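You operate a simulated robot arm through the tools that you are given. There is no shell and no other tool. Be economical: measure what you need, move in short steps, check, and stop when the job is done.

Carry out the task below with a simulated robot arm. There is one attempt and no reset: what you move stays moved.

## Task
Fill the oil cap to between the window's two lines and plug it.
Fine: the blue nozzle sits in the cap fill hole while you pump the green hub lever and goes back in the hub nozzle rest; the black plug comes from the plug pot; spill nothing.

The check looks at the end state, three seconds after you hand in, the way a careful person would. Anything else that was tipped, shoved, dropped, spilled or broken makes it a failure. Lids that push on must go on centred and level and be pressed home; caps that screw on are set level and turned clockwise until they are tight.

## Robot
A 6-joint arm with a two-finger parallel gripper, fixed in place. Base frame: the origin is at the foot of the arm, x ahead of it, y to its left, z up. Units: m, degrees, N and s.
With the tool pointing down near the work surface it reaches from about 0.14 to 0.84 m from the base axis. Its first joint turns from -166.0 to 166.0 degrees. Payload 3.91 kg.
The TCP is the grasp point between the finger pads, 0.03 m short of the fingertips. In the tool frame z runs along the fingers and y along their closing line. Largest opening 0.11 m; finger width 0.02, thickness 0.01; the body of the gripper, 0.048 by 0.112 m, starts 0.055 m behind the TCP.
Orientation is that of the tool frame in the base frame, as a unit quaternion [w, x, y, z]. With the fingers straight down and closing along the base's y, the tool's x points along the base's -x, its y along +y and its z along -z.

## Interface
- The arm moves only by the tool drive_tool. Its argument "steps" is one flat list of numbers, 7 for each row, row after row: the shift along the tool's x, y, z in m, then the turn, a rotation vector about the tool's x, y, z in degrees, then the gripper command, from -1 (fully open) to 1 (shut), values between in proportion. In form: [dx, dy, dz, wx, wy, wz, hand, dx, dy, dz, wx, wy, wz, hand, ...]. A call has 1 to 10 rows; each row shifts and turns the commanded pose from where the row before left it, along the tool's axes as they then stand. A row lasts 0.2 s, in which the tool goes at most 0.05 m and 8.6 degrees; a call with a longer step from one row to the next is refused whole, and so is a gripper value outside its range. A pose out of reach is approached as far as the arm can. The call stops where the force on the tool passes 90 N (or 10 N more than at its start, if that is more) or the arm is blocked; 0.2 s more then pass. The fingers move at their own pace (about 0.108 m/s each) and stop on an object; they squeeze with about 41 N. The grip force told is the motor's: it shows also when the fingers shut on nothing. Time passes only in rows, and 0.2 s behind the last, so rows that do not move let the fingers close. It gives the time, the measured TCP pose, the force on the tool (base axes), the opening and the grip force at its end, in the units of the frame above (readings bear some noise), and new pictures: "views" is both (left out), scene, wrist or none.
- Cameras (640 x 400 px; columns grow to the right, rows downward): "scene" is fixed at [0.3993, 0.4982, 1.5282]; the picture's right is [-1.00, 0.09, 0.00], its down [0.03, 0.27, -0.96] and it looks along [-0.09, -0.96, -0.27] (base axes); focal length 356 px, centre (320, 200). "wrist" rides on the gripper at [-0.036, 0, -0.057] in the tool frame; the picture's right is [0.00, -1.00, 0.00], its down [0.97, 0.00, -0.24] and it looks along [0.24, 0.00, 0.97] (tool axes); focal length 218 px, centre (320, 200).
- lift_body(by): slides the trunk up (or, below 0, down) by that many m; the arm rides with it, the base frame stays. It gives what a move gives, with no picture.
- point_at(camera, pixels): there is no depth. For up to 12 entries [column, row, z] of the newest picture of that camera ("zoom" is the newest enlarged one), the place [x, y] in the base frame at which the ray of that pixel passes the height z, good to about 0.002 m. No time passes.
- close_up(camera, box): a new picture of the part [left, top, right, bottom] of that camera's present view, enlarged. No time passes.
- hand_in(): hands the job in; it is judged then, once.

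Go step by step. Measure first, check grasps and placings, and put right what went wrong. The budget is 80 turns and 150 pictures, counting those below and the enlarged ones. Unless the task says otherwise, let go and move clear before handing in, and close with one line.

The tools are called as a command line: name --argument value ..., lists and objects as JSON in quotes. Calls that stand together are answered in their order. drive_tool: Moves the arm, as the interface text tells. Its arguments: {"type":"object","properties":{"steps":{"type":"array"},"views":{"type":"string","enum":["both","scene","wrist","none"]}},"required":["steps"]} The other tools are called the same way: lift_body (by) slides the trunk up or down; point_at (camera, pixels) gives the place at which the rays of pixels pass given heights; close_up (camera, box) takes an enlarged picture of a part of a camera's view; hand_in () hands the job in.

At the start:

```text
t: 0.0
position: [0.056, -0.3527, 1.395]
tcp_rot: [0.0, 0.0, 1.0, 0.0]
ft_force: [0.2, 0.7, -0.5]
opening: 0.1097
grip_force: 0.0
trunk travel left (down, up): [-0.475, 0.065]
```

scene: 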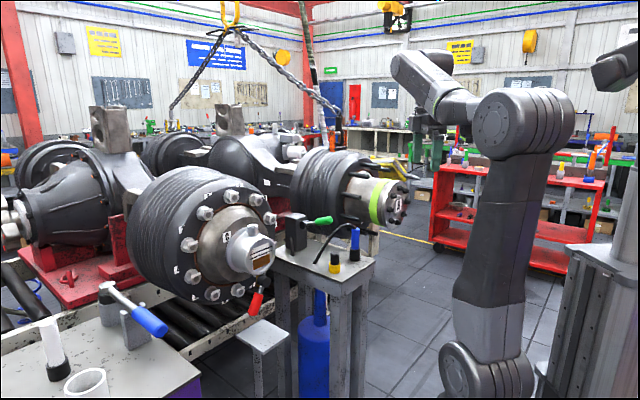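
wrist: 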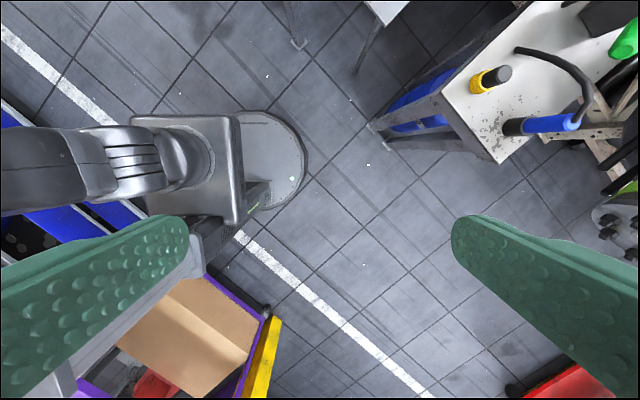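

The scene shows the wheel hub with an oil cap (about 250,255), a small stand with a green lever (318,222), a blue nozzle (355,238) and a black plug in a yellow pot (334,262). I'll enlarge these first.

close_up --camera "scene" --box '[200, 200, 300, 320]'

close_up --camera "scene" --box '[260, 200, 390, 290]'

close_up --camera "wrist" --box '[440, 0, 640, 200]'

```text
3.33 times, centred on (250, 260) of scene
```

zoom: 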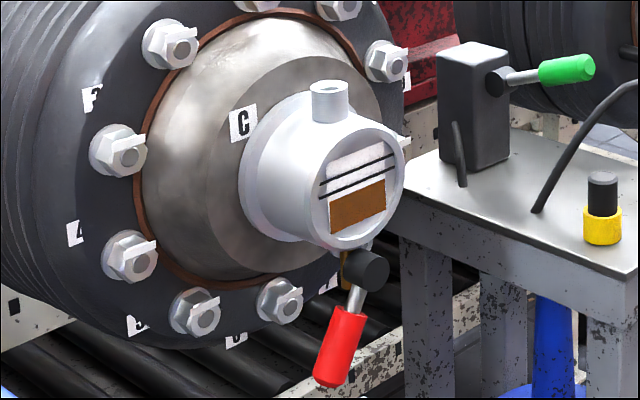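

```text
4.44 times, centred on (325, 245) of scene
```

zoom: 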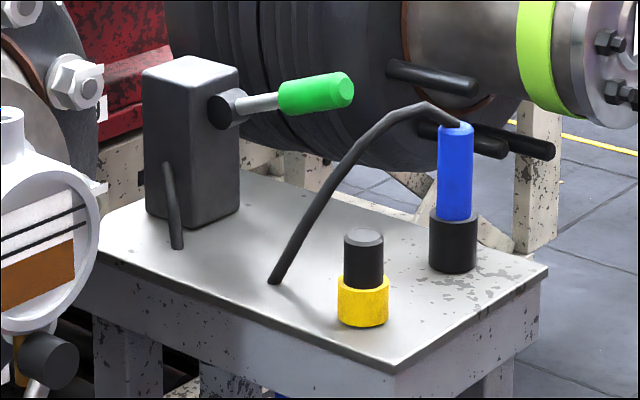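

```text
2.00 times, centred on (540, 100) of wrist
```

zoom: 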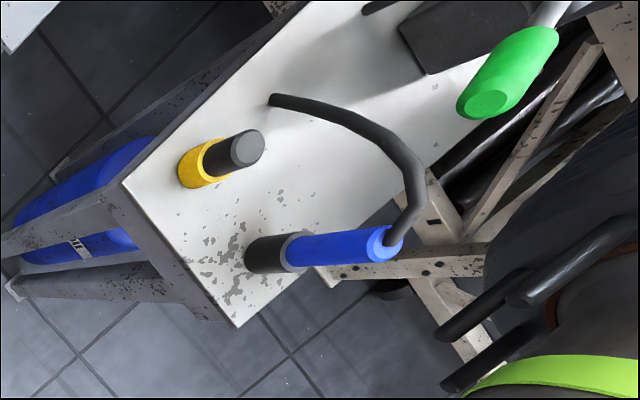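

The window shows brown oil below the lower line, and I now have good views of the lever, plug and nozzle. Next I'll triangulate the plug top, nozzle top, lever tip and cap neck from the two views.

point_at --camera "scene" --pixels '[[335, 253.5, 0.9], [335, 253.5, 1.0], [355.5, 228.5, 0.95], [355.5, 228.5, 1.1], [331, 219, 1.0], [331, 219, 1.15], [253, 242, 0.95], [253, 242, 1.15], [335, 272, 0.908], [355, 259.5, 0.908], [375, 262, 0.908], [343, 283, 0.908]]'

point_at --camera "wrist" --pixels '[[503.5, 74, 0.9], [503.5, 74, 1.0], [572, 122, 0.95], [572, 122, 1.1], [622, 52, 1.0], [622, 52, 1.15], [475, 84, 0.908], [507, 127, 0.908], [498, 163, 0.908], [442, 91, 0.908]]'

```text
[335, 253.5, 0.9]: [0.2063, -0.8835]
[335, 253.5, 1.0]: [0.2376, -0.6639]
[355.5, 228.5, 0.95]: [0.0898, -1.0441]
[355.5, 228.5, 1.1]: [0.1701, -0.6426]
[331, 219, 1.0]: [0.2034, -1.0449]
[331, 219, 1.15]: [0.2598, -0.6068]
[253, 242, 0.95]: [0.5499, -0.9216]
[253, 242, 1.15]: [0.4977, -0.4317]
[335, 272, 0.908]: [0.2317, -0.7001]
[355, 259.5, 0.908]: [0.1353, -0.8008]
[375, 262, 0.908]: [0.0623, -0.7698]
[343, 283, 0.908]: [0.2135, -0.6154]
```

```text
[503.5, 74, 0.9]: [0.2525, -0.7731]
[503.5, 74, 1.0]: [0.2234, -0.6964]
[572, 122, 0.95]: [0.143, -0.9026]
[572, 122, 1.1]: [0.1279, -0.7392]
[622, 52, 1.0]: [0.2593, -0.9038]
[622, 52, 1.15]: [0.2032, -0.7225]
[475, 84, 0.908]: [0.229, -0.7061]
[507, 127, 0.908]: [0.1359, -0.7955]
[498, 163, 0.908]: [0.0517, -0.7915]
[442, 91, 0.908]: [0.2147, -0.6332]
```

Triangulated so far: plug about (0.230, -0.714, top 0.977), nozzle top about (0.136, -0.808, 1.039), lever tip about (0.231, -0.804, 1.082), stand top 0.908. I'll turn the wrist so the camera looks toward -y, to get a second view of the cap.

drive_tool --steps '[0, 0, 0, 0, 0, -8.5, -1, 0, 0, 0, 0, 0, -8.5, -1, 0, 0, 0, 0, 0, -8.5, -1, 0, 0, 0, 0, 0, -8.5, -1, 0, 0, 0, 0, 0, -8.5, -1, 0, 0, 0, 0, 0, -8.5, -1, 0, 0, 0, 0, 0, -8.5, -1, 0, 0, 0, 0, 0, -8.5, -1, 0, 0, 0, 0, 0, -8.5, -1, 0, 0, 0, 0, 0, -8.5, -1]' --views "none"

drive_tool --steps '[0, 0, 0, 0, 0, -5, -1, 0, -0.048, 0, 0, 5, 0, -1, 0, -0.048, 0, 0, 5, 0, -1, 0, -0.048, 0, 0, 5, 0, -1, 0, -0.048, 0, 0, 5, 0, -1, 0, -0.048, 0, 0, 5, 0, -1, 0, -0.048, 0, 0, 5, 0, -1, 0, 0, 0, 0, 0, 0, -1]'

```text
t: 2.2
position: [0.0562, -0.3535, 1.3956]
tcp_rot: [0.0, -0.677, 0.736, -0.001]
ft_force: [0.2, 0.3, 0.0]
opening: 0.1099
grip_force: 0.0
trunk travel left (down, up): [-0.475, 0.065]
```

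```text
t: 4.0
position: [0.3442, -0.3536, 1.3962]
tcp_rot: [0.183, 0.684, -0.682, 0.184]
ft_force: [-0.3, 0.2, 0.0]
opening: 0.1098
grip_force: 0.1
trunk travel left (down, up): [-0.475, 0.065]
```

scene: 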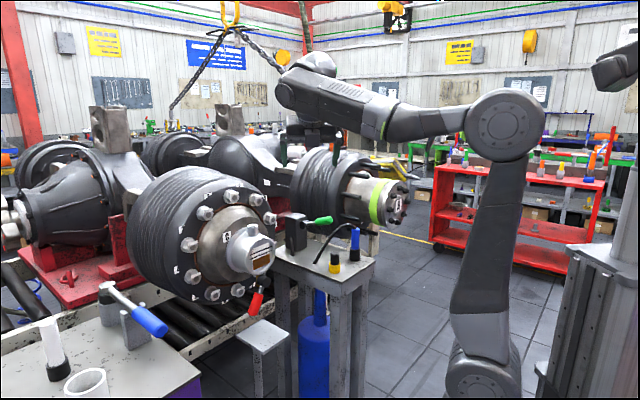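
wrist: 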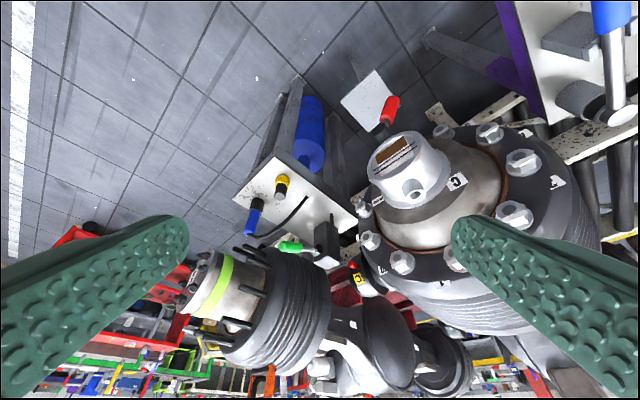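

The cap is in the wrist view at about (410,170), with its fill neck near (412,190). I'll enlarge it.

close_up --camera "wrist" --box '[340, 80, 480, 230]'

close_up --camera "wrist" --box '[225, 130, 385, 280]'

close_up --camera "scene" --box '[225, 215, 285, 252]'

```text
2.67 times, centred on (410, 155) of wrist
```

zoom: 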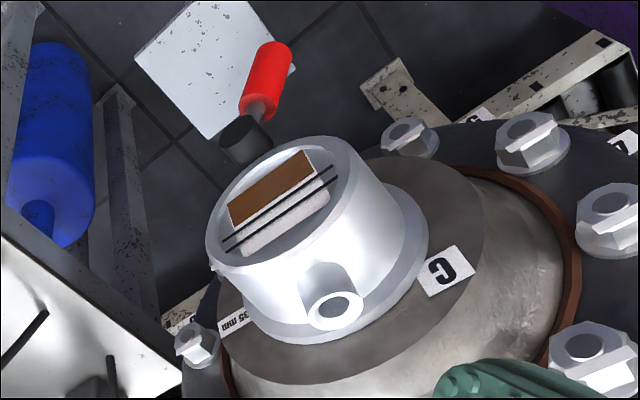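

```text
2.67 times, centred on (305, 205) of wrist
```

zoom: 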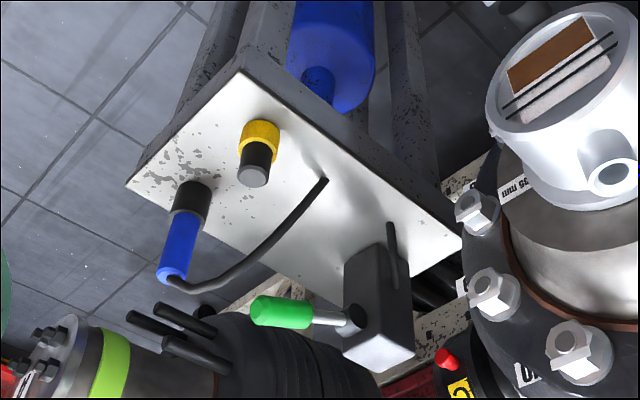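

```text
10.67 times, centred on (255, 234) of scene
```

zoom: 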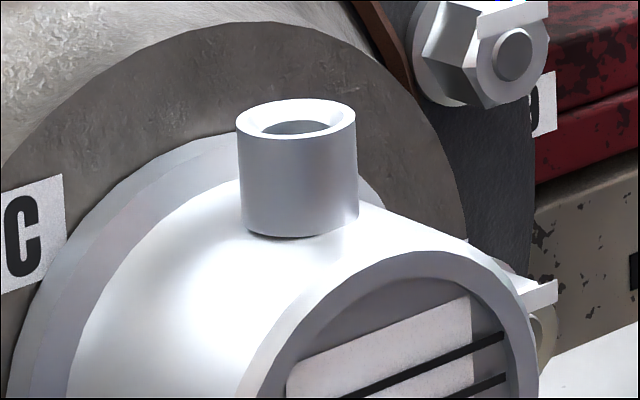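

The neck opening centre is at scene (252.7,226.5) and wrist (416,196.2). I'll triangulate the neck, lever pivot and tip, nozzle and plug with this second view.

point_at --camera "scene" --pixels '[[252.7, 226.5, 1.0], [252.7, 226.5, 1.2], [304.4, 224.3, 1.0], [304.4, 224.3, 1.2], [331, 219, 1.0], [331, 219, 1.2], [356, 228.6, 1.0], [356, 228.6, 1.1], [335, 253.5, 0.95], [335, 253.5, 1.0]]'

point_at --camera "wrist" --pixels '[[416, 196.2, 1.0], [416, 196.2, 1.2], [318.1, 249.2, 1.0], [318.1, 249.2, 1.2], [283.3, 246.2, 1.0], [283.3, 246.2, 1.2], [248.8, 232.7, 1.0], [248.8, 232.7, 1.1], [279.5, 196.4, 0.95], [279.5, 196.4, 1.0]]'

```text
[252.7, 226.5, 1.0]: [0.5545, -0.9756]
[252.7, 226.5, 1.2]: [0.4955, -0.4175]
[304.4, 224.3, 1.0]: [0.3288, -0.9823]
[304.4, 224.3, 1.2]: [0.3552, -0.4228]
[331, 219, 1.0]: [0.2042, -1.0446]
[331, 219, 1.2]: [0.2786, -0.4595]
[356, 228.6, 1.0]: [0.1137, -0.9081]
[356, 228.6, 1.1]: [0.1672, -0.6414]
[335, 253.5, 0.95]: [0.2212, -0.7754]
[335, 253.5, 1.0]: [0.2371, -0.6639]
```

```text
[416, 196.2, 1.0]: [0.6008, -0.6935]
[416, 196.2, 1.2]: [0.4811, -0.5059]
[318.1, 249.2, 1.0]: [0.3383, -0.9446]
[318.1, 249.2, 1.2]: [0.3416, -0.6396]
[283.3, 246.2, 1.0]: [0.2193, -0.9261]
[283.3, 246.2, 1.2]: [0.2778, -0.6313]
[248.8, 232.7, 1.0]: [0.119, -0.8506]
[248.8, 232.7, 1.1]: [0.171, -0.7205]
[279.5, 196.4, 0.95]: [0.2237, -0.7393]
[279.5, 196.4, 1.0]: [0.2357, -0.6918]
```

Two-view fixes: neck top (0.510, -0.551, 1.152), nozzle top (0.137, -0.80, 1.041), lever pivot about (0.335, -0.90, 1.03), lever tip about (0.236, -0.805, 1.082). I'll approach the nozzle at a 60° tilt from the front.

drive_tool --steps '[0, 0.049, 0, 0, 7.5, 0, -0.27, 0, 0.049, 0, 0, 7.5, 0, -0.27, 0, 0.049, 0, 0, 7.5, 0, -0.27, 0, 0.049, 0, 0, 7.5, 0, -0.27, -0.01, 0.011, 0.045, 0, 0, 0, -0.27, -0.01, 0, 0.047, 0, 0, 0, -0.27, -0.01, 0, 0.047, 0, 0, 0, -0.27, -0.01, 0, 0.047, 0, 0, 0, -0.27, -0.01, 0, 0.047, 0, 0, 0, -0.27, -0.01, 0, 0.047, 0, 0, 0, -0.27]' --views "both"

```text
t: 6.2
position: [0.1369, -0.5669, 1.2013]
tcp_rot: [-0.352, -0.613, 0.613, -0.353]
ft_force: [-0.6, 0.1, -0.7]
opening: 0.0699
grip_force: 0.1
trunk travel left (down, up): [-0.475, 0.065]
```

scene: 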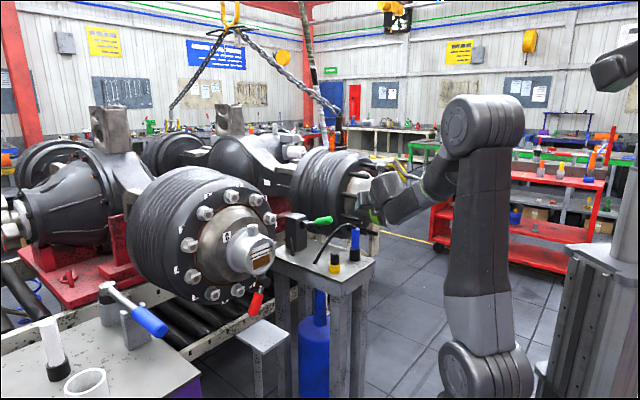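
wrist: 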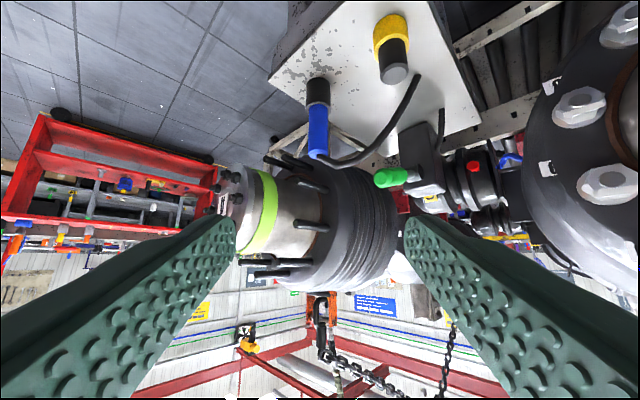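

The nozzle is well centred at wrist (318,130). I'll re-measure the nozzle, rest and plug from this closer view.

close_up --camera "wrist" --box '[260, 0, 480, 200]'

point_at --camera "wrist" --pixels '[[318, 154, 1.041], [318, 154, 1.03], [317, 105, 0.96], [317, 105, 0.95], [394, 74, 0.977], [394, 74, 0.97], [377, 180, 1.082], [377, 180, 1.07]]'

```text
2.00 times, centred on (370, 100) of wrist
```

zoom: 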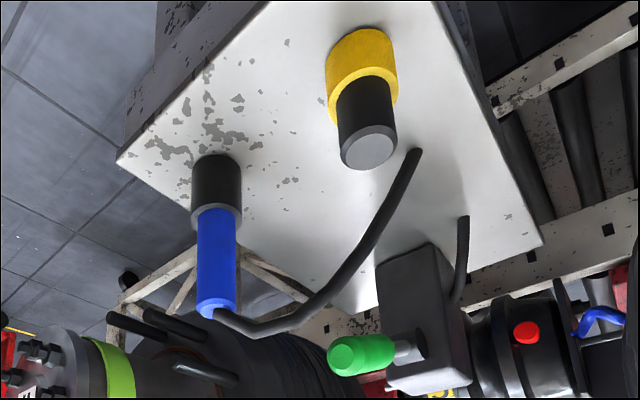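

```text
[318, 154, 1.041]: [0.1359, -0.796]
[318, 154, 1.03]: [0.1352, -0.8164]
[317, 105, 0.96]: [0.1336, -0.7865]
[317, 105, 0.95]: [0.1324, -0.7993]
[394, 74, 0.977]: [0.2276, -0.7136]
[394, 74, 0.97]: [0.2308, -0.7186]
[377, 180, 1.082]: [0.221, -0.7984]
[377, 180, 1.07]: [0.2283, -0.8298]
```

The nozzle is at about (0.135, -0.806), blue from z 0.95 to 1.037. I'll come in along the tool axis and stop 8 cm short to check.

drive_tool --steps '[-0.01, 0.002, 0.045, 0, 0, 0, -0.27, -0.01, 0, 0.045, 0, 0, 0, -0.27, -0.01, 0, 0.045, 0, 0, 0, -0.27, -0.01, 0, 0.045, 0, 0, 0, -0.27, -0.01, 0, 0.045, 0, 0, 0, -0.27]' --views "both"

```text
t: 7.4
position: [0.1364, -0.7357, 1.0457]
tcp_rot: [-0.355, -0.611, 0.614, -0.35]
ft_force: [-0.3, -0.4, -0.4]
opening: 0.07
grip_force: 0.0
trunk travel left (down, up): [-0.475, 0.065]
```

scene: 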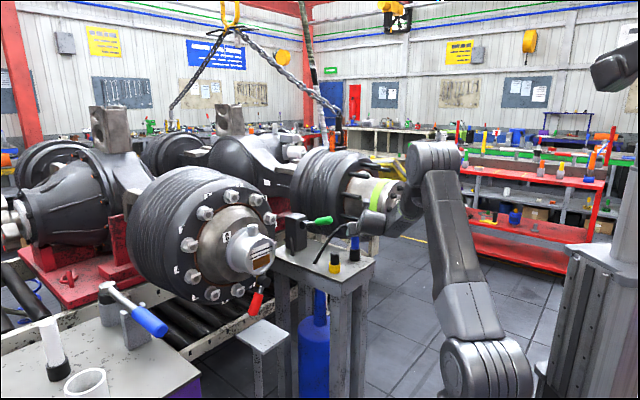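
wrist: 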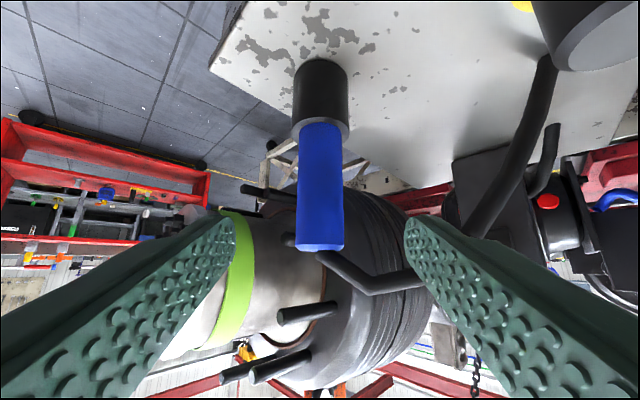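

The nozzle is centred between the fingers (column 321 against a mid of 320). I'll advance the last 8 cm and close.

drive_tool --steps '[0, 0, 0.03, 0, 0, 0, 0, 0, 0, 0.03, 0, 0, 0, 0, 0, 0, 0.021, 0, 0, 0, 0, 0, 0, 0, 0, 0, 0, 1, 0, 0, 0, 0, 0, 0, 1, 0, 0, 0, 0, 0, 0, 1]' --views "both"

```text
t: 8.8
position: [0.1346, -0.807, 1.0061]
tcp_rot: [-0.353, -0.612, 0.613, -0.353]
ft_force: [-0.1, -0.7, -1.1]
opening: 0.0311
grip_force: 40.8
trunk travel left (down, up): [-0.475, 0.065]
```

scene: 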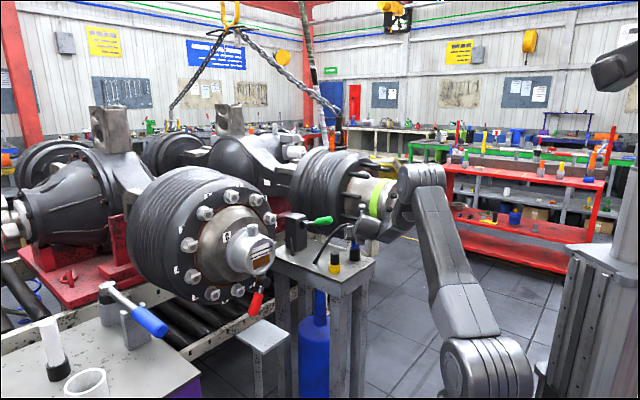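
wrist: 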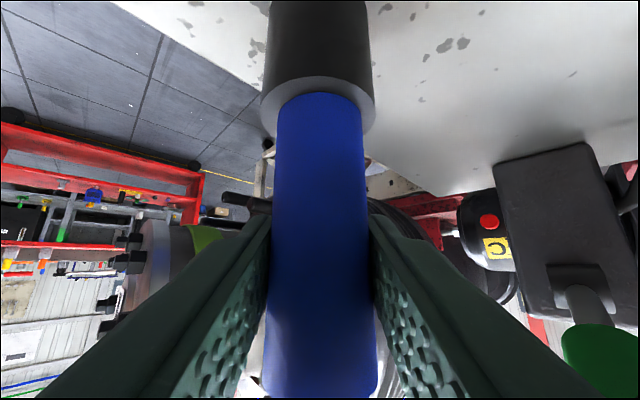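

It's gripped at 0.031 opening, in the middle of the blue body. I'll lift straight up 12 cm.

drive_tool --steps '[0.01732, 0, -0.01, 0, 0, 0, 1, 0.01732, 0, -0.01, 0, 0, 0, 1, 0.01732, 0, -0.01, 0, 0, 0, 1, 0.01732, 0, -0.01, 0, 0, 0, 1, 0.01732, 0, -0.01, 0, 0, 0, 1, 0.01732, 0, -0.01, 0, 0, 0, 1]' --views "both"

```text
t: 10.2
position: [0.1345, -0.8052, 1.1271]
tcp_rot: [0.354, 0.613, -0.612, 0.353]
ft_force: [-0.6, 0.8, -1.7]
opening: 0.0311
grip_force: 40.8
trunk travel left (down, up): [-0.475, 0.065]
```

scene: 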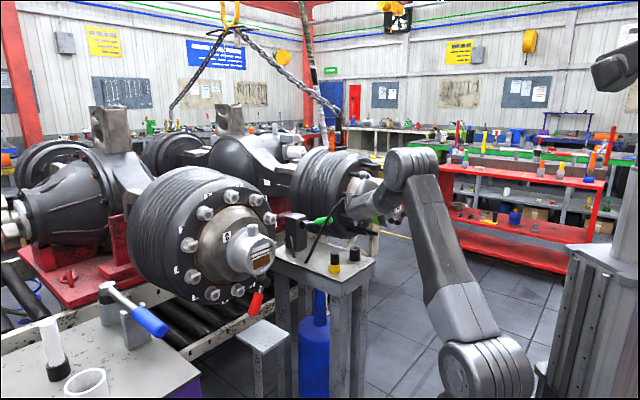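
wrist: 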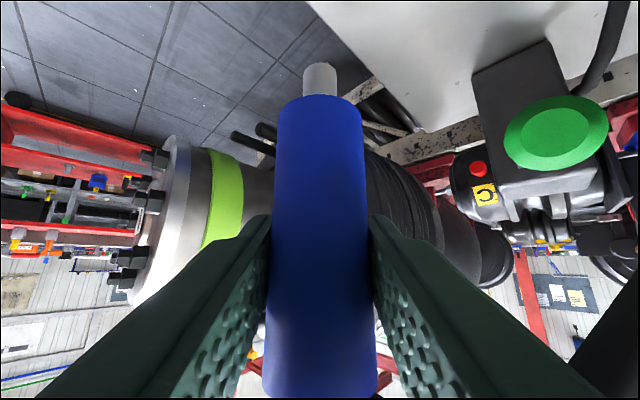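

The nozzle came up cleanly with a short grey spout at (320,78). I'll lift to about z 1.27 and pull back in +y before crossing over.

drive_tool --steps '[0.0312, 0, -0.018, 0, 0, 0, 1, 0.0312, 0, -0.018, 0, 0, 0, 1, 0.0312, 0, -0.018, 0, 0, 0, 1, 0.0312, 0, -0.018, 0, 0, 0, 1, -0.0225, 0, -0.039, 0, 0, 0, 1, -0.0225, 0, -0.039, 0, 0, 0, 1, -0.0225, 0, -0.039, 0, 0, 0, 1, -0.0225, 0, -0.039, 0, 0, 0, 1, -0.0225, 0, -0.039, 0, 0, 0, 1, -0.0225, 0, -0.039, 0, 0, 0, 1]' --views "scene"

```text
t: 12.4
position: [0.1352, -0.5335, 1.2698]
tcp_rot: [0.353, 0.612, -0.612, 0.354]
ft_force: [-0.3, 0.5, -1.3]
opening: 0.0309
grip_force: 41.1
trunk travel left (down, up): [-0.475, 0.065]
```

scene: 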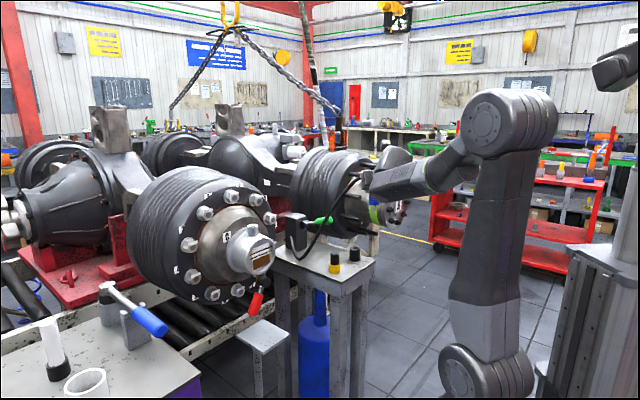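

Clear so far. Next I'll cross in +x and begin yawing toward the hub.

drive_tool --steps '[0, -0.045, 0, 0, 0, 0, 1, 0, -0.045, 0, 0, 0, 0, 1, 0, -0.045, 0, 0, 0, 0, 1, 0, -0.045, 0, 0, 0, 0, 1, 0, 0, 0, 6.495, 0, -3.75, 1, 0, 0, 0, 6.495, 0, -3.75, 1, 0, 0, 0, 6.495, 0, -3.75, 1, 0, 0, 0, 6.495, 0, -3.75, 1, 0, 0, 0, 6.495, 0, -3.75, 1, 0, 0, 0, 6.495, 0, -3.75, 1]' --views "both"

```text
t: 14.6
position: [0.314, -0.5361, 1.2712]
tcp_rot: [0.25, 0.75, -0.433, 0.433]
ft_force: [0.5, 0.0, -1.1]
opening: 0.0307
grip_force: 40.8
out of reach, approached as far as the arm can: row 9, 10
trunk travel left (down, up): [-0.475, 0.065]
```

scene: 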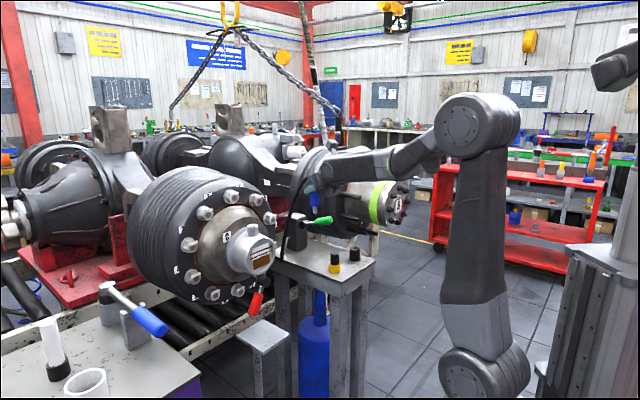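
wrist: 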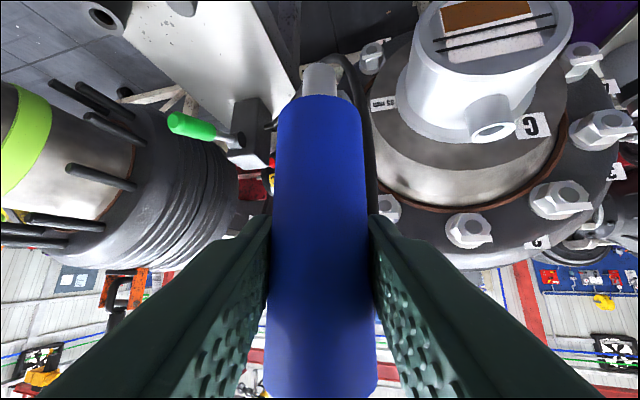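

The yaw reached 30° and then hit a wrist limit; the nozzle is still held well. I'll back the yaw off a little to get back in range and confirm the commanded pose.

drive_tool --steps '[0, 0, 0, -6.495, 0, 3.75, 1, 0, 0, 0, -6.495, 0, 3.75, 1]' --views "none"

```text
t: 15.2
position: [0.3164, -0.5357, 1.27]
tcp_rot: [0.304, 0.687, -0.528, 0.396]
ft_force: [0.7, 0.4, -0.9]
opening: 0.0309
grip_force: 40.4
trunk travel left (down, up): [-0.475, 0.065]
```

The commanded pose matches the actual one (yaw 15°). I'll move to directly above the neck at z 1.27.

drive_tool --steps '[0.0065, -0.0367, 0.0112, 0, 0, 0, 1, 0.0065, -0.0367, 0.0112, 0, 0, 0, 1, 0.0065, -0.0367, 0.0112, 0, 0, 0, 1, 0.0065, -0.0367, 0.0112, 0, 0, 0, 1, 0.0065, -0.0367, 0.0112, 0, 0, 0, 1]' --views "both"

close_up --camera "scene" --box '[210, 180, 300, 240]'

close_up --camera "wrist" --box '[240, 0, 400, 120]'

```text
t: 16.4
position: [0.5106, -0.5517, 1.2689]
tcp_rot: [0.304, 0.687, -0.527, 0.397]
ft_force: [0.6, 0.0, -1.0]
opening: 0.0308
grip_force: 40.5
trunk travel left (down, up): [-0.475, 0.065]
```

scene: 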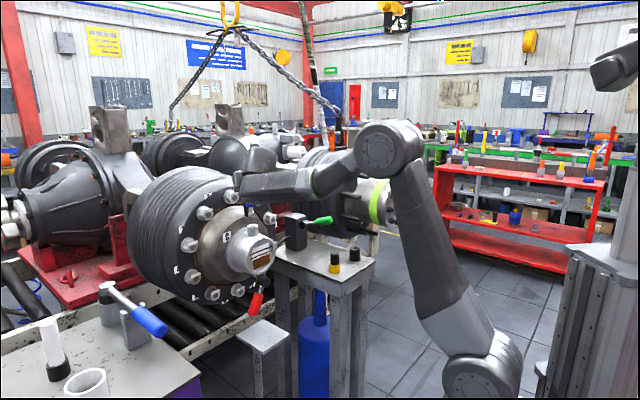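
wrist: 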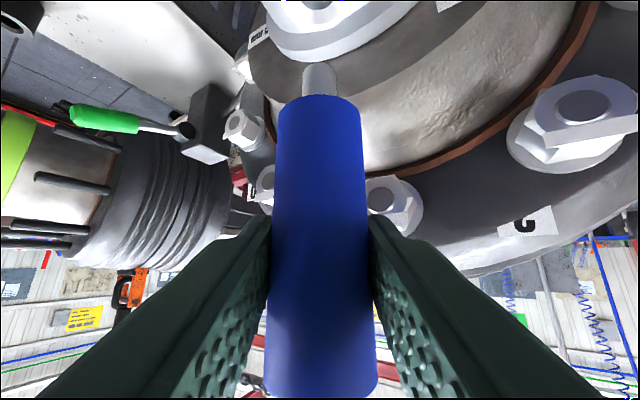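

```text
6.67 times, centred on (255, 210) of scene
```

zoom: 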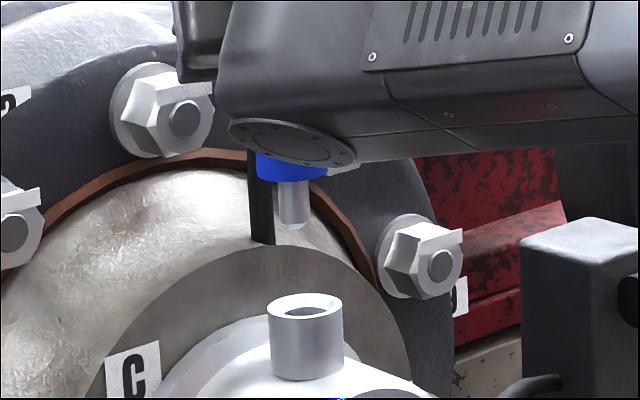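

```text
3.33 times, centred on (320, 60) of wrist
```

zoom: 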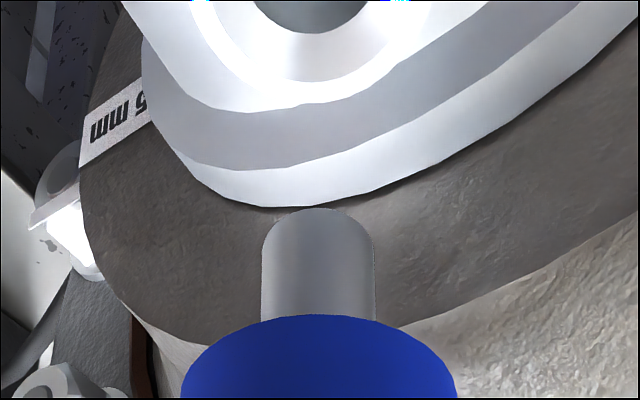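

The spout hangs above the neck in the scene zoom, tip at (295,226) and neck opening at (305,305). I'll check the offset numerically.

close_up --camera "scene" --box '[237, 205, 267, 235]'

point_at --camera "scene" --pixels '[[251.0, 214, 1.18], [251.0, 214, 1.19], [251.0, 214, 1.2], [252.75, 225.9, 1.15], [252.75, 225.9, 1.152], [252.75, 225.9, 1.155]]'

```text
13.33 times, centred on (252, 220) of scene
```

zoom: 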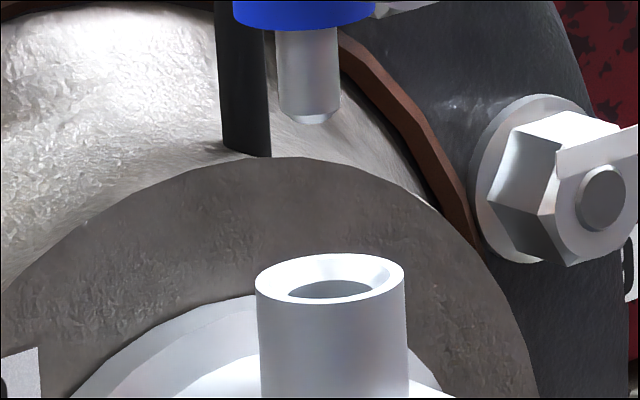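

```text
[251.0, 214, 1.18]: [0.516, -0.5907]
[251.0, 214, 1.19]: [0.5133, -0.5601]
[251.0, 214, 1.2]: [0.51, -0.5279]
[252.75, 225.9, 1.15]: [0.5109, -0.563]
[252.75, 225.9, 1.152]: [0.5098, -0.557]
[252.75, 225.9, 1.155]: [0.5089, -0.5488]
```

The nozzle looks about 3 mm too far in +x. I'll use the wrist camera to check the spout in the forward direction.

point_at --camera "wrist" --pixels '[[319.5, 63, 1.185], [319.5, 63, 1.1925], [319.5, 63, 1.2], [313, 5, 1.152], [319.5, 96, 1.21], [319.5, 96, 1.22]]'

close_up --camera "wrist" --box '[270, 0, 370, 110]'

```text
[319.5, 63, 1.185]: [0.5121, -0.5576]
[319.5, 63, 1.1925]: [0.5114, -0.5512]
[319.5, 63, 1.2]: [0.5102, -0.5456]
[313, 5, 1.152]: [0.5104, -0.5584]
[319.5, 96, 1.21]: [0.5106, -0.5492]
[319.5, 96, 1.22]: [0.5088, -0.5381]
```

```text
3.64 times, centred on (320, 55) of wrist
```

zoom: 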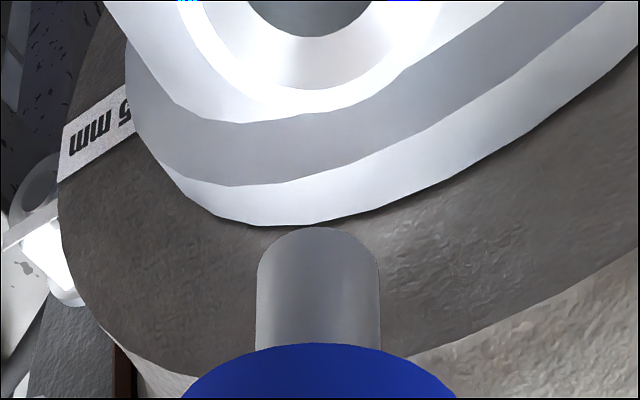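

Allowing for the spout radius, the spout axis is about (0.5125, -0.557) and the neck about (0.5085, -0.548, 1.155). I'll correct by (-4, +8) mm, lower 25 mm, and check again.

drive_tool --steps '[-0.0044, 0.0018, -0.0076, 0, 0, 0, 1, -0.0108, 0, 0.00625, 0, 0, 0, 1, -0.0108, 0, 0.00625, 0, 0, 0, 1]' --views "none"

close_up --camera "scene" --box '[237, 205, 267, 235]'

close_up --camera "wrist" --box '[270, 0, 370, 110]'

```text
t: 17.2
position: [0.5052, -0.543, 1.246]
tcp_rot: [0.305, 0.687, -0.528, 0.396]
ft_force: [-0.6, 0.0, -1.0]
opening: 0.031
grip_force: 40.7
trunk travel left (down, up): [-0.475, 0.065]
```

```text
13.33 times, centred on (252, 220) of scene
```

zoom: 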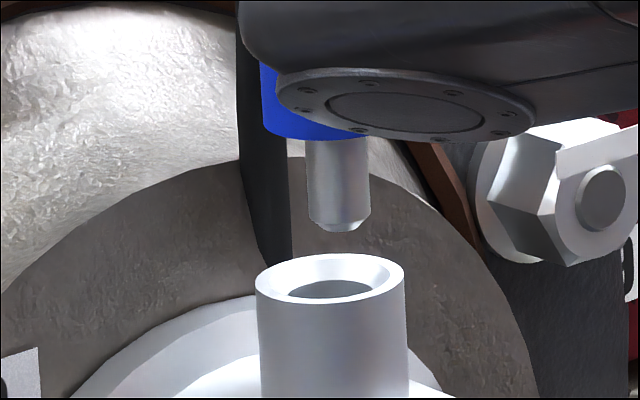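

```text
3.64 times, centred on (320, 55) of wrist
```

zoom: 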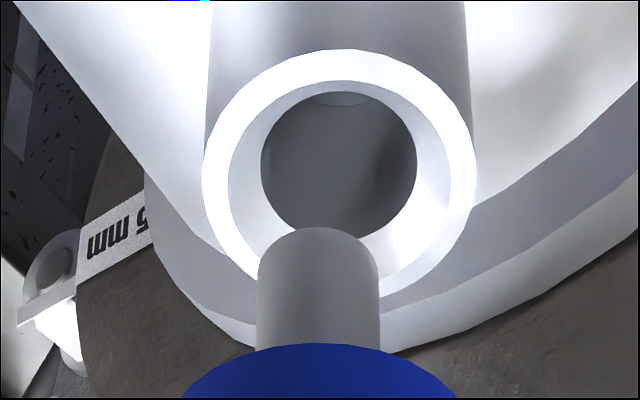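

Both views say the nozzle should go about 3 mm back in +x. I'll quantify the forward offset before inserting.

point_at --camera "wrist" --pixels '[[325.5, 45.4, 1.15], [325.5, 45.4, 1.155], [325.5, 45.4, 1.16], [319.5, 62.7, 1.165], [319.5, 62.7, 1.17], [319.5, 62.7, 1.175]]'

point_at --camera "scene" --pixels '[[252.75, 225.85, 1.15], [252.75, 225.85, 1.155], [252.75, 225.85, 1.16], [253.5, 222.25, 1.165], [253.5, 222.25, 1.17], [253.5, 222.25, 1.175]]'

```text
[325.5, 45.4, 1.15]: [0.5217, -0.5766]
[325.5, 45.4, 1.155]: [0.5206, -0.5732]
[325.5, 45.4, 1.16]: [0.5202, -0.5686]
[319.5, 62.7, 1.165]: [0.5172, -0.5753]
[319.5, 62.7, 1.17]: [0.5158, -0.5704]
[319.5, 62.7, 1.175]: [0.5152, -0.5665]
```

```text
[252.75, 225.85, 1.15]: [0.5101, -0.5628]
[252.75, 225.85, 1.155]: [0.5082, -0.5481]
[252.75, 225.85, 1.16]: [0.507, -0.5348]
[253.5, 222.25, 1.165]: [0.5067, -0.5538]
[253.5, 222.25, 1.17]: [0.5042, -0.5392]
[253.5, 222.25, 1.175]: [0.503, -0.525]
```

Those wrist values probably used the older wrist picture's pose, so I'll ask again through the newest zoom.

point_at --camera "zoom" --pixels '[[340, 165, 1.15], [340, 165, 1.155], [340, 165, 1.16], [318, 228, 1.16], [318, 228, 1.165], [318, 228, 1.17]]'

```text
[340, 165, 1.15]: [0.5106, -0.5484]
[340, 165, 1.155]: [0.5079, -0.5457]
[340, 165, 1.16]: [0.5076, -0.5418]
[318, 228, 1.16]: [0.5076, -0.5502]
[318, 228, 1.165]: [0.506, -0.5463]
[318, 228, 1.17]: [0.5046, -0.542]
```

Relative fix: the spout end centre is about (0.506, -0.548) and the neck (0.508, -0.545, 1.156). I'll shift (+2.5, +3) mm, lower 10 mm, and look.

drive_tool --steps '[-0.0011, -0.0032, -0.002, 0, 0, 0, 1, -0.0087, 0, 0.005, 0, 0, 0, 1]' --views "none"

close_up --camera "scene" --box '[237, 205, 267, 235]'

close_up --camera "wrist" --box '[270, 0, 370, 110]'

```text
t: 17.8
position: [0.5086, -0.5418, 1.2349]
tcp_rot: [0.304, 0.687, -0.527, 0.397]
ft_force: [0.1, -0.2, -1.9]
opening: 0.031
grip_force: 40.5
trunk travel left (down, up): [-0.475, 0.065]
```

```text
13.33 times, centred on (252, 220) of scene
```

zoom: 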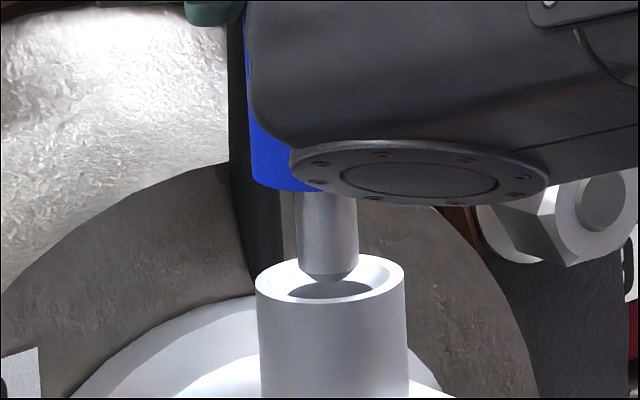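

```text
3.64 times, centred on (320, 55) of wrist
```

zoom: 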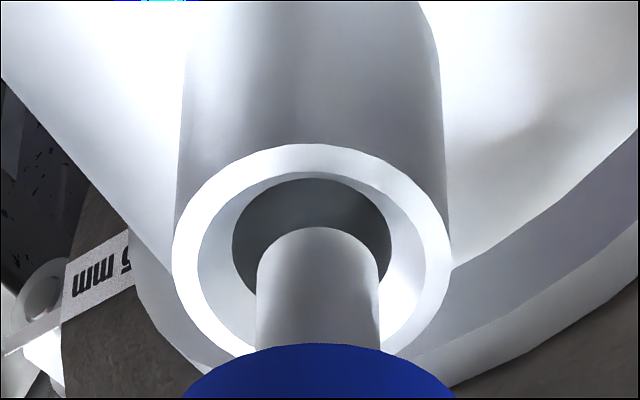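

The spout tip is entering the chamfer and is within about 1.5 mm of centre. I'll trim slightly and lower it 18 mm in small steps.

drive_tool --steps '[-0.0005, 0.0007, -0.0009, 0, 0, 0, 1, -0.0052, 0, 0.003, 0, 0, 0, 1, -0.0052, 0, 0.003, 0, 0, 0, 1, -0.0052, 0, 0.003, 0, 0, 0, 1]' --views "none"

close_up --camera "scene" --box '[237, 205, 267, 235]'

close_up --camera "wrist" --box '[270, 0, 370, 110]'

```text
t: 18.8
position: [0.5073, -0.5407, 1.2165]
tcp_rot: [0.304, 0.688, -0.527, 0.396]
ft_force: [8.1, -7.3, -2.0]
opening: 0.0307
grip_force: 41.5
trunk travel left (down, up): [-0.475, 0.065]
```

```text
13.33 times, centred on (252, 220) of scene
```

zoom: 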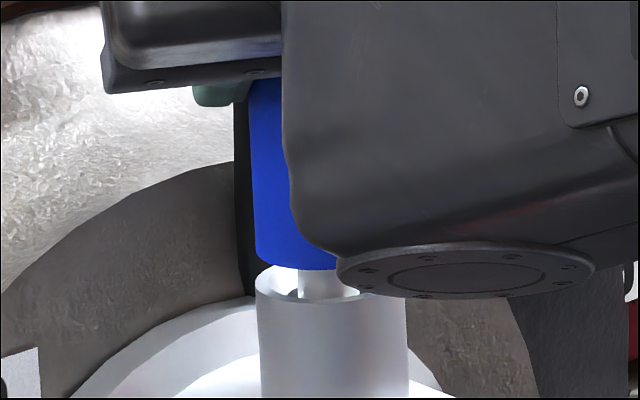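

```text
3.64 times, centred on (320, 55) of wrist
```

zoom: 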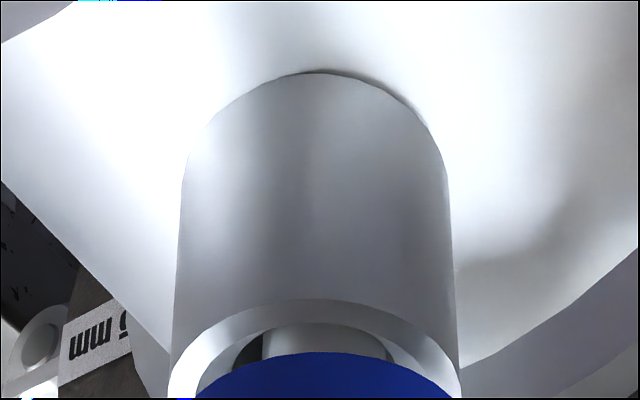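

The spout is in the hole with about 7 mm left before the shoulder seats, and a light side force of 8 N. I'll relieve that by 1.5 mm along (+x, -y) and continue down.

drive_tool --steps '[0.0006, -0.0007, 0.0011, 0, 0, 0, 1, -0.0026, 0, 0.0015, 0, 0, 0, 1, -0.0026, 0, 0.0015, 0, 0, 0, 1]' --views "none"

close_up --camera "scene" --box '[237, 205, 267, 235]'

close_up --camera "wrist" --box '[270, 0, 370, 110]'

```text
t: 19.6
position: [0.5072, -0.5407, 1.2137]
tcp_rot: [0.305, 0.687, -0.527, 0.397]
ft_force: [0.4, 0.2, -1.0]
opening: 0.0309
grip_force: 41.2
trunk travel left (down, up): [-0.475, 0.065]
```

```text
13.33 times, centred on (252, 220) of scene
```

zoom: 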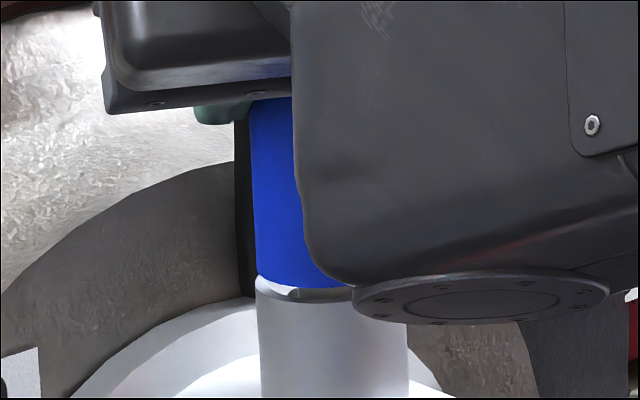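

```text
3.64 times, centred on (320, 55) of wrist
```

zoom: 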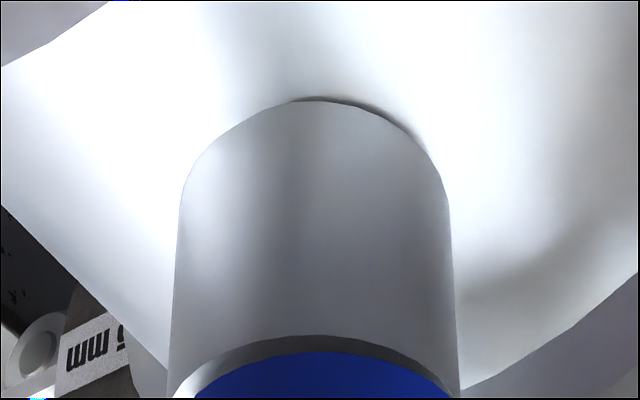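

Forces are zero and about 2–3 mm remain. I'll lower in 1.5 mm steps until it seats.

drive_tool --steps '[-0.0013, 0, 0.00075, 0, 0, 0, 1, -0.0013, 0, 0.00075, 0, 0, 0, 1]' --views "none"

close_up --camera "scene" --box '[237, 205, 267, 235]'

```text
t: 20.2
position: [0.5074, -0.5402, 1.2084]
tcp_rot: [0.305, 0.687, -0.527, 0.397]
ft_force: [-0.6, 0.5, -1.9]
opening: 0.0306
grip_force: 40.7
trunk travel left (down, up): [-0.475, 0.065]
```

```text
13.33 times, centred on (252, 220) of scene
```

zoom: 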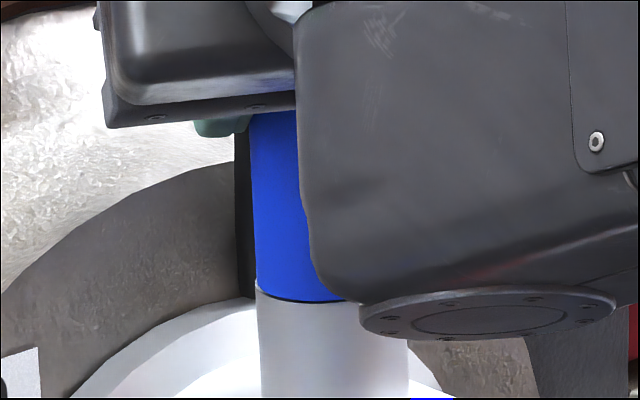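

It's flush or within a millimetre. One more 1 mm nudge, then release and back out along the tool axis.

drive_tool --steps '[-0.0009, 0, 0.0005, 0, 0, 0, 1, 0, 0, 0, 0, 0, 0, 0.2, 0, 0, 0, 0, 0, 0, 0.0, 0, 0, 0, 0, 0, 0, 0.0]' --views "wrist"

```text
t: 21.2
position: [0.509, -0.5409, 1.2088]
tcp_rot: [0.304, 0.687, -0.528, 0.397]
ft_force: [0.4, 0.1, 0.6]
opening: 0.0553
grip_force: 0.0
trunk travel left (down, up): [-0.475, 0.065]
```

wrist: 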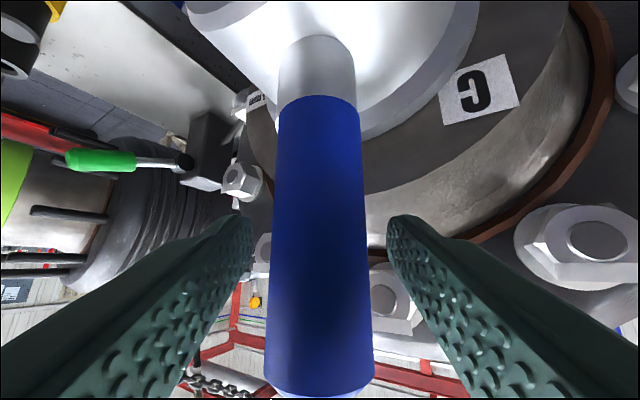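

Released cleanly, with the nozzle standing upright in the neck. I'll back out, return the yaw and move across toward the lever with fingers closed.

drive_tool --steps '[0, 0, -0.03, 0, 0, 0, 0, 0, 0, -0.045, 0, 0, 0, 0, 0, 0, -0.045, 0, 0, 0, 0, 0, 0, 0, -6.495, 0, 3.75, 1, 0, 0, 0, -6.495, 0, 3.75, 1, 0, 0.047, 0, 0, 0, 0, 1, 0, 0.047, 0, 0, 0, 0, 1, 0, 0.047, 0, 0, 0, 0, 1, 0, 0.047, 0, 0, 0, 0, 1, 0, 0.047, 0, 0, 0, 0, 1]' --views "both"

close_up --camera "scene" --box '[220, 190, 300, 290]'

close_up --camera "wrist" --box '[240, 100, 400, 220]'

```text
t: 23.4
position: [0.2446, -0.4375, 1.2701]
tcp_rot: [-0.354, -0.612, 0.612, -0.354]
ft_force: [0.0, 0.5, -0.7]
opening: 0.0001
grip_force: 37.7
trunk travel left (down, up): [-0.475, 0.065]
```

scene: 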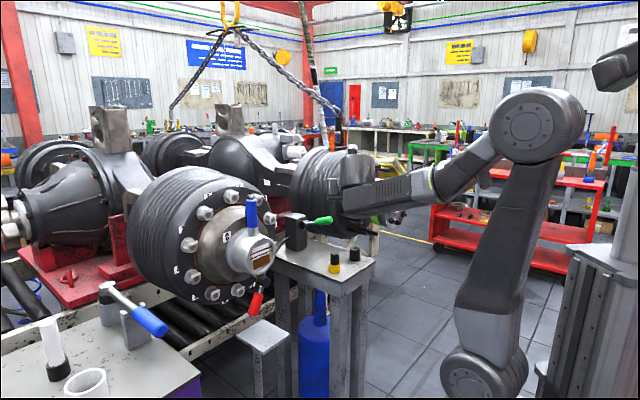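
wrist: 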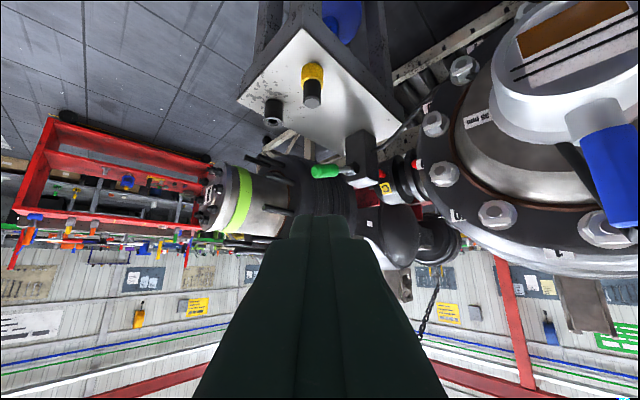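

```text
4.00 times, centred on (260, 240) of scene
```

zoom: 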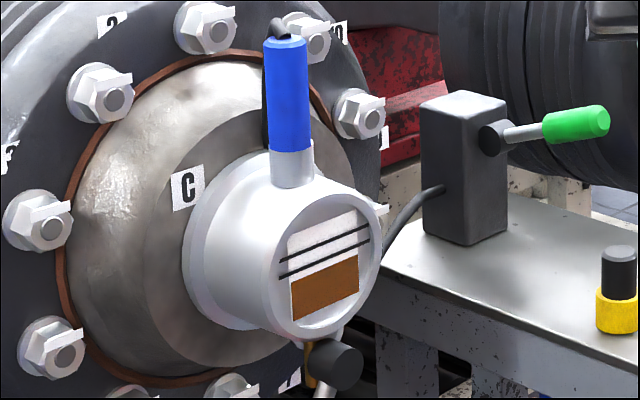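

```text
3.33 times, centred on (320, 160) of wrist
```

zoom: 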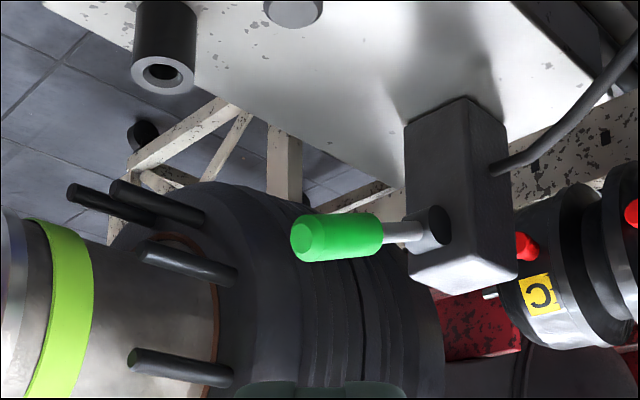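

The nozzle stands well in the cap and the level is still below the lower line. I'll refine the lever geometry from this zoom.

point_at --camera "zoom" --pixels '[[302, 242, 1.07], [302, 242, 1.08], [302, 242, 1.09], [382, 233, 1.04], [382, 233, 1.06], [430, 228, 1.02], [430, 228, 1.04], [162, 75, 0.95]]'

point_at --camera "scene" --pixels '[[331.2, 220, 1.07], [331.2, 220, 1.08], [331.2, 220, 1.09], [316.2, 222, 1.04], [316.2, 222, 1.06], [303, 224.2, 1.02], [303, 224.2, 1.04], [354, 247.5, 0.95]]'

```text
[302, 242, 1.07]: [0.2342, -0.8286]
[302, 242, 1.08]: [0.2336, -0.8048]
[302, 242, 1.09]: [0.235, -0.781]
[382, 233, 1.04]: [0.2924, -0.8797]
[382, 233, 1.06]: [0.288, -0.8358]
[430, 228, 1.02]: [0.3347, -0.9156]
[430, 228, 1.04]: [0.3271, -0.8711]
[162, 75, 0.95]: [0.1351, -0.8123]
```

```text
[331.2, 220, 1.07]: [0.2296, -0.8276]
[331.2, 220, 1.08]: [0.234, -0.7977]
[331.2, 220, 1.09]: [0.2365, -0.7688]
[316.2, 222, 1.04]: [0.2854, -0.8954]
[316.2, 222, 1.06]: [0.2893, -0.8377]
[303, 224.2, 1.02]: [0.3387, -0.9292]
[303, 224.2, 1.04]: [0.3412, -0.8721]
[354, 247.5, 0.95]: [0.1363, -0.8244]
```

The lever tip is about (0.233, -0.815, 1.075). I'll position closed fingers above the handle at about (0.253, -0.815, 1.13).

drive_tool --steps '[0.0075, -0.00093, 0.0441, 0, 0, 0, 1, 0.0075, -0.00093, 0.0441, 0, 0, 0, 1, 0.0075, -0.00093, 0.0441, 0, 0, 0, 1, 0.0075, -0.00093, 0.0441, 0, 0, 0, 1, 0.0075, -0.00093, 0.0441, 0, 0, 0, 1, 0.0075, -0.00093, 0.0441, 0, 0, 0, 1, 0.0075, -0.00093, 0.0441, 0, 0, 0, 1, 0.0075, -0.00093, 0.0441, 0, 0, 0, 1, 0.0075, -0.00093, 0.0441, 0, 0, 0, 1]' --views "both"

close_up --camera "scene" --box '[280, 180, 400, 290]'

```text
t: 25.4
position: [0.2518, -0.821, 1.1249]
tcp_rot: [0.352, 0.614, -0.612, 0.353]
ft_force: [0.2, 0.0, 0.7]
opening: 0.0002
grip_force: 37.7
trunk travel left (down, up): [-0.475, 0.065]
```

scene: 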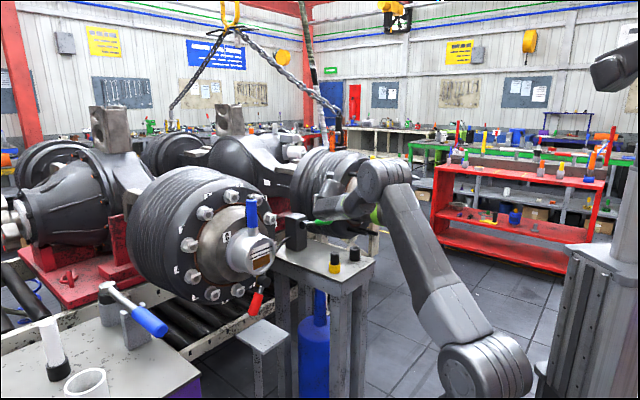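
wrist: 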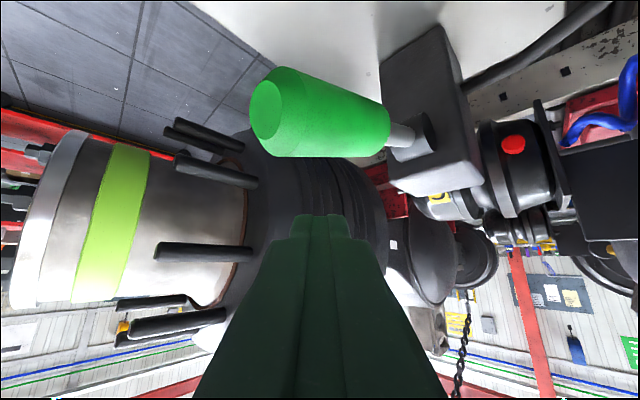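

```text
3.64 times, centred on (340, 235) of scene
```

zoom: 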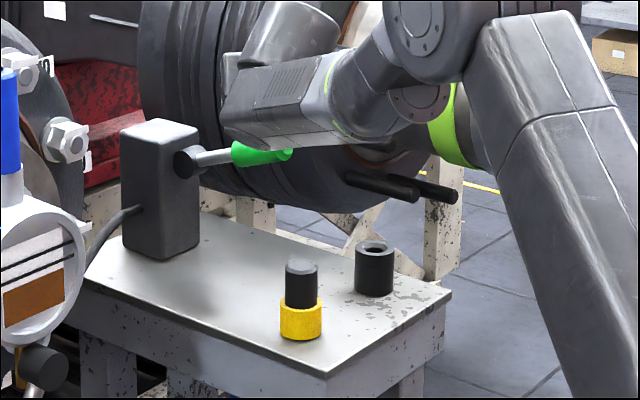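

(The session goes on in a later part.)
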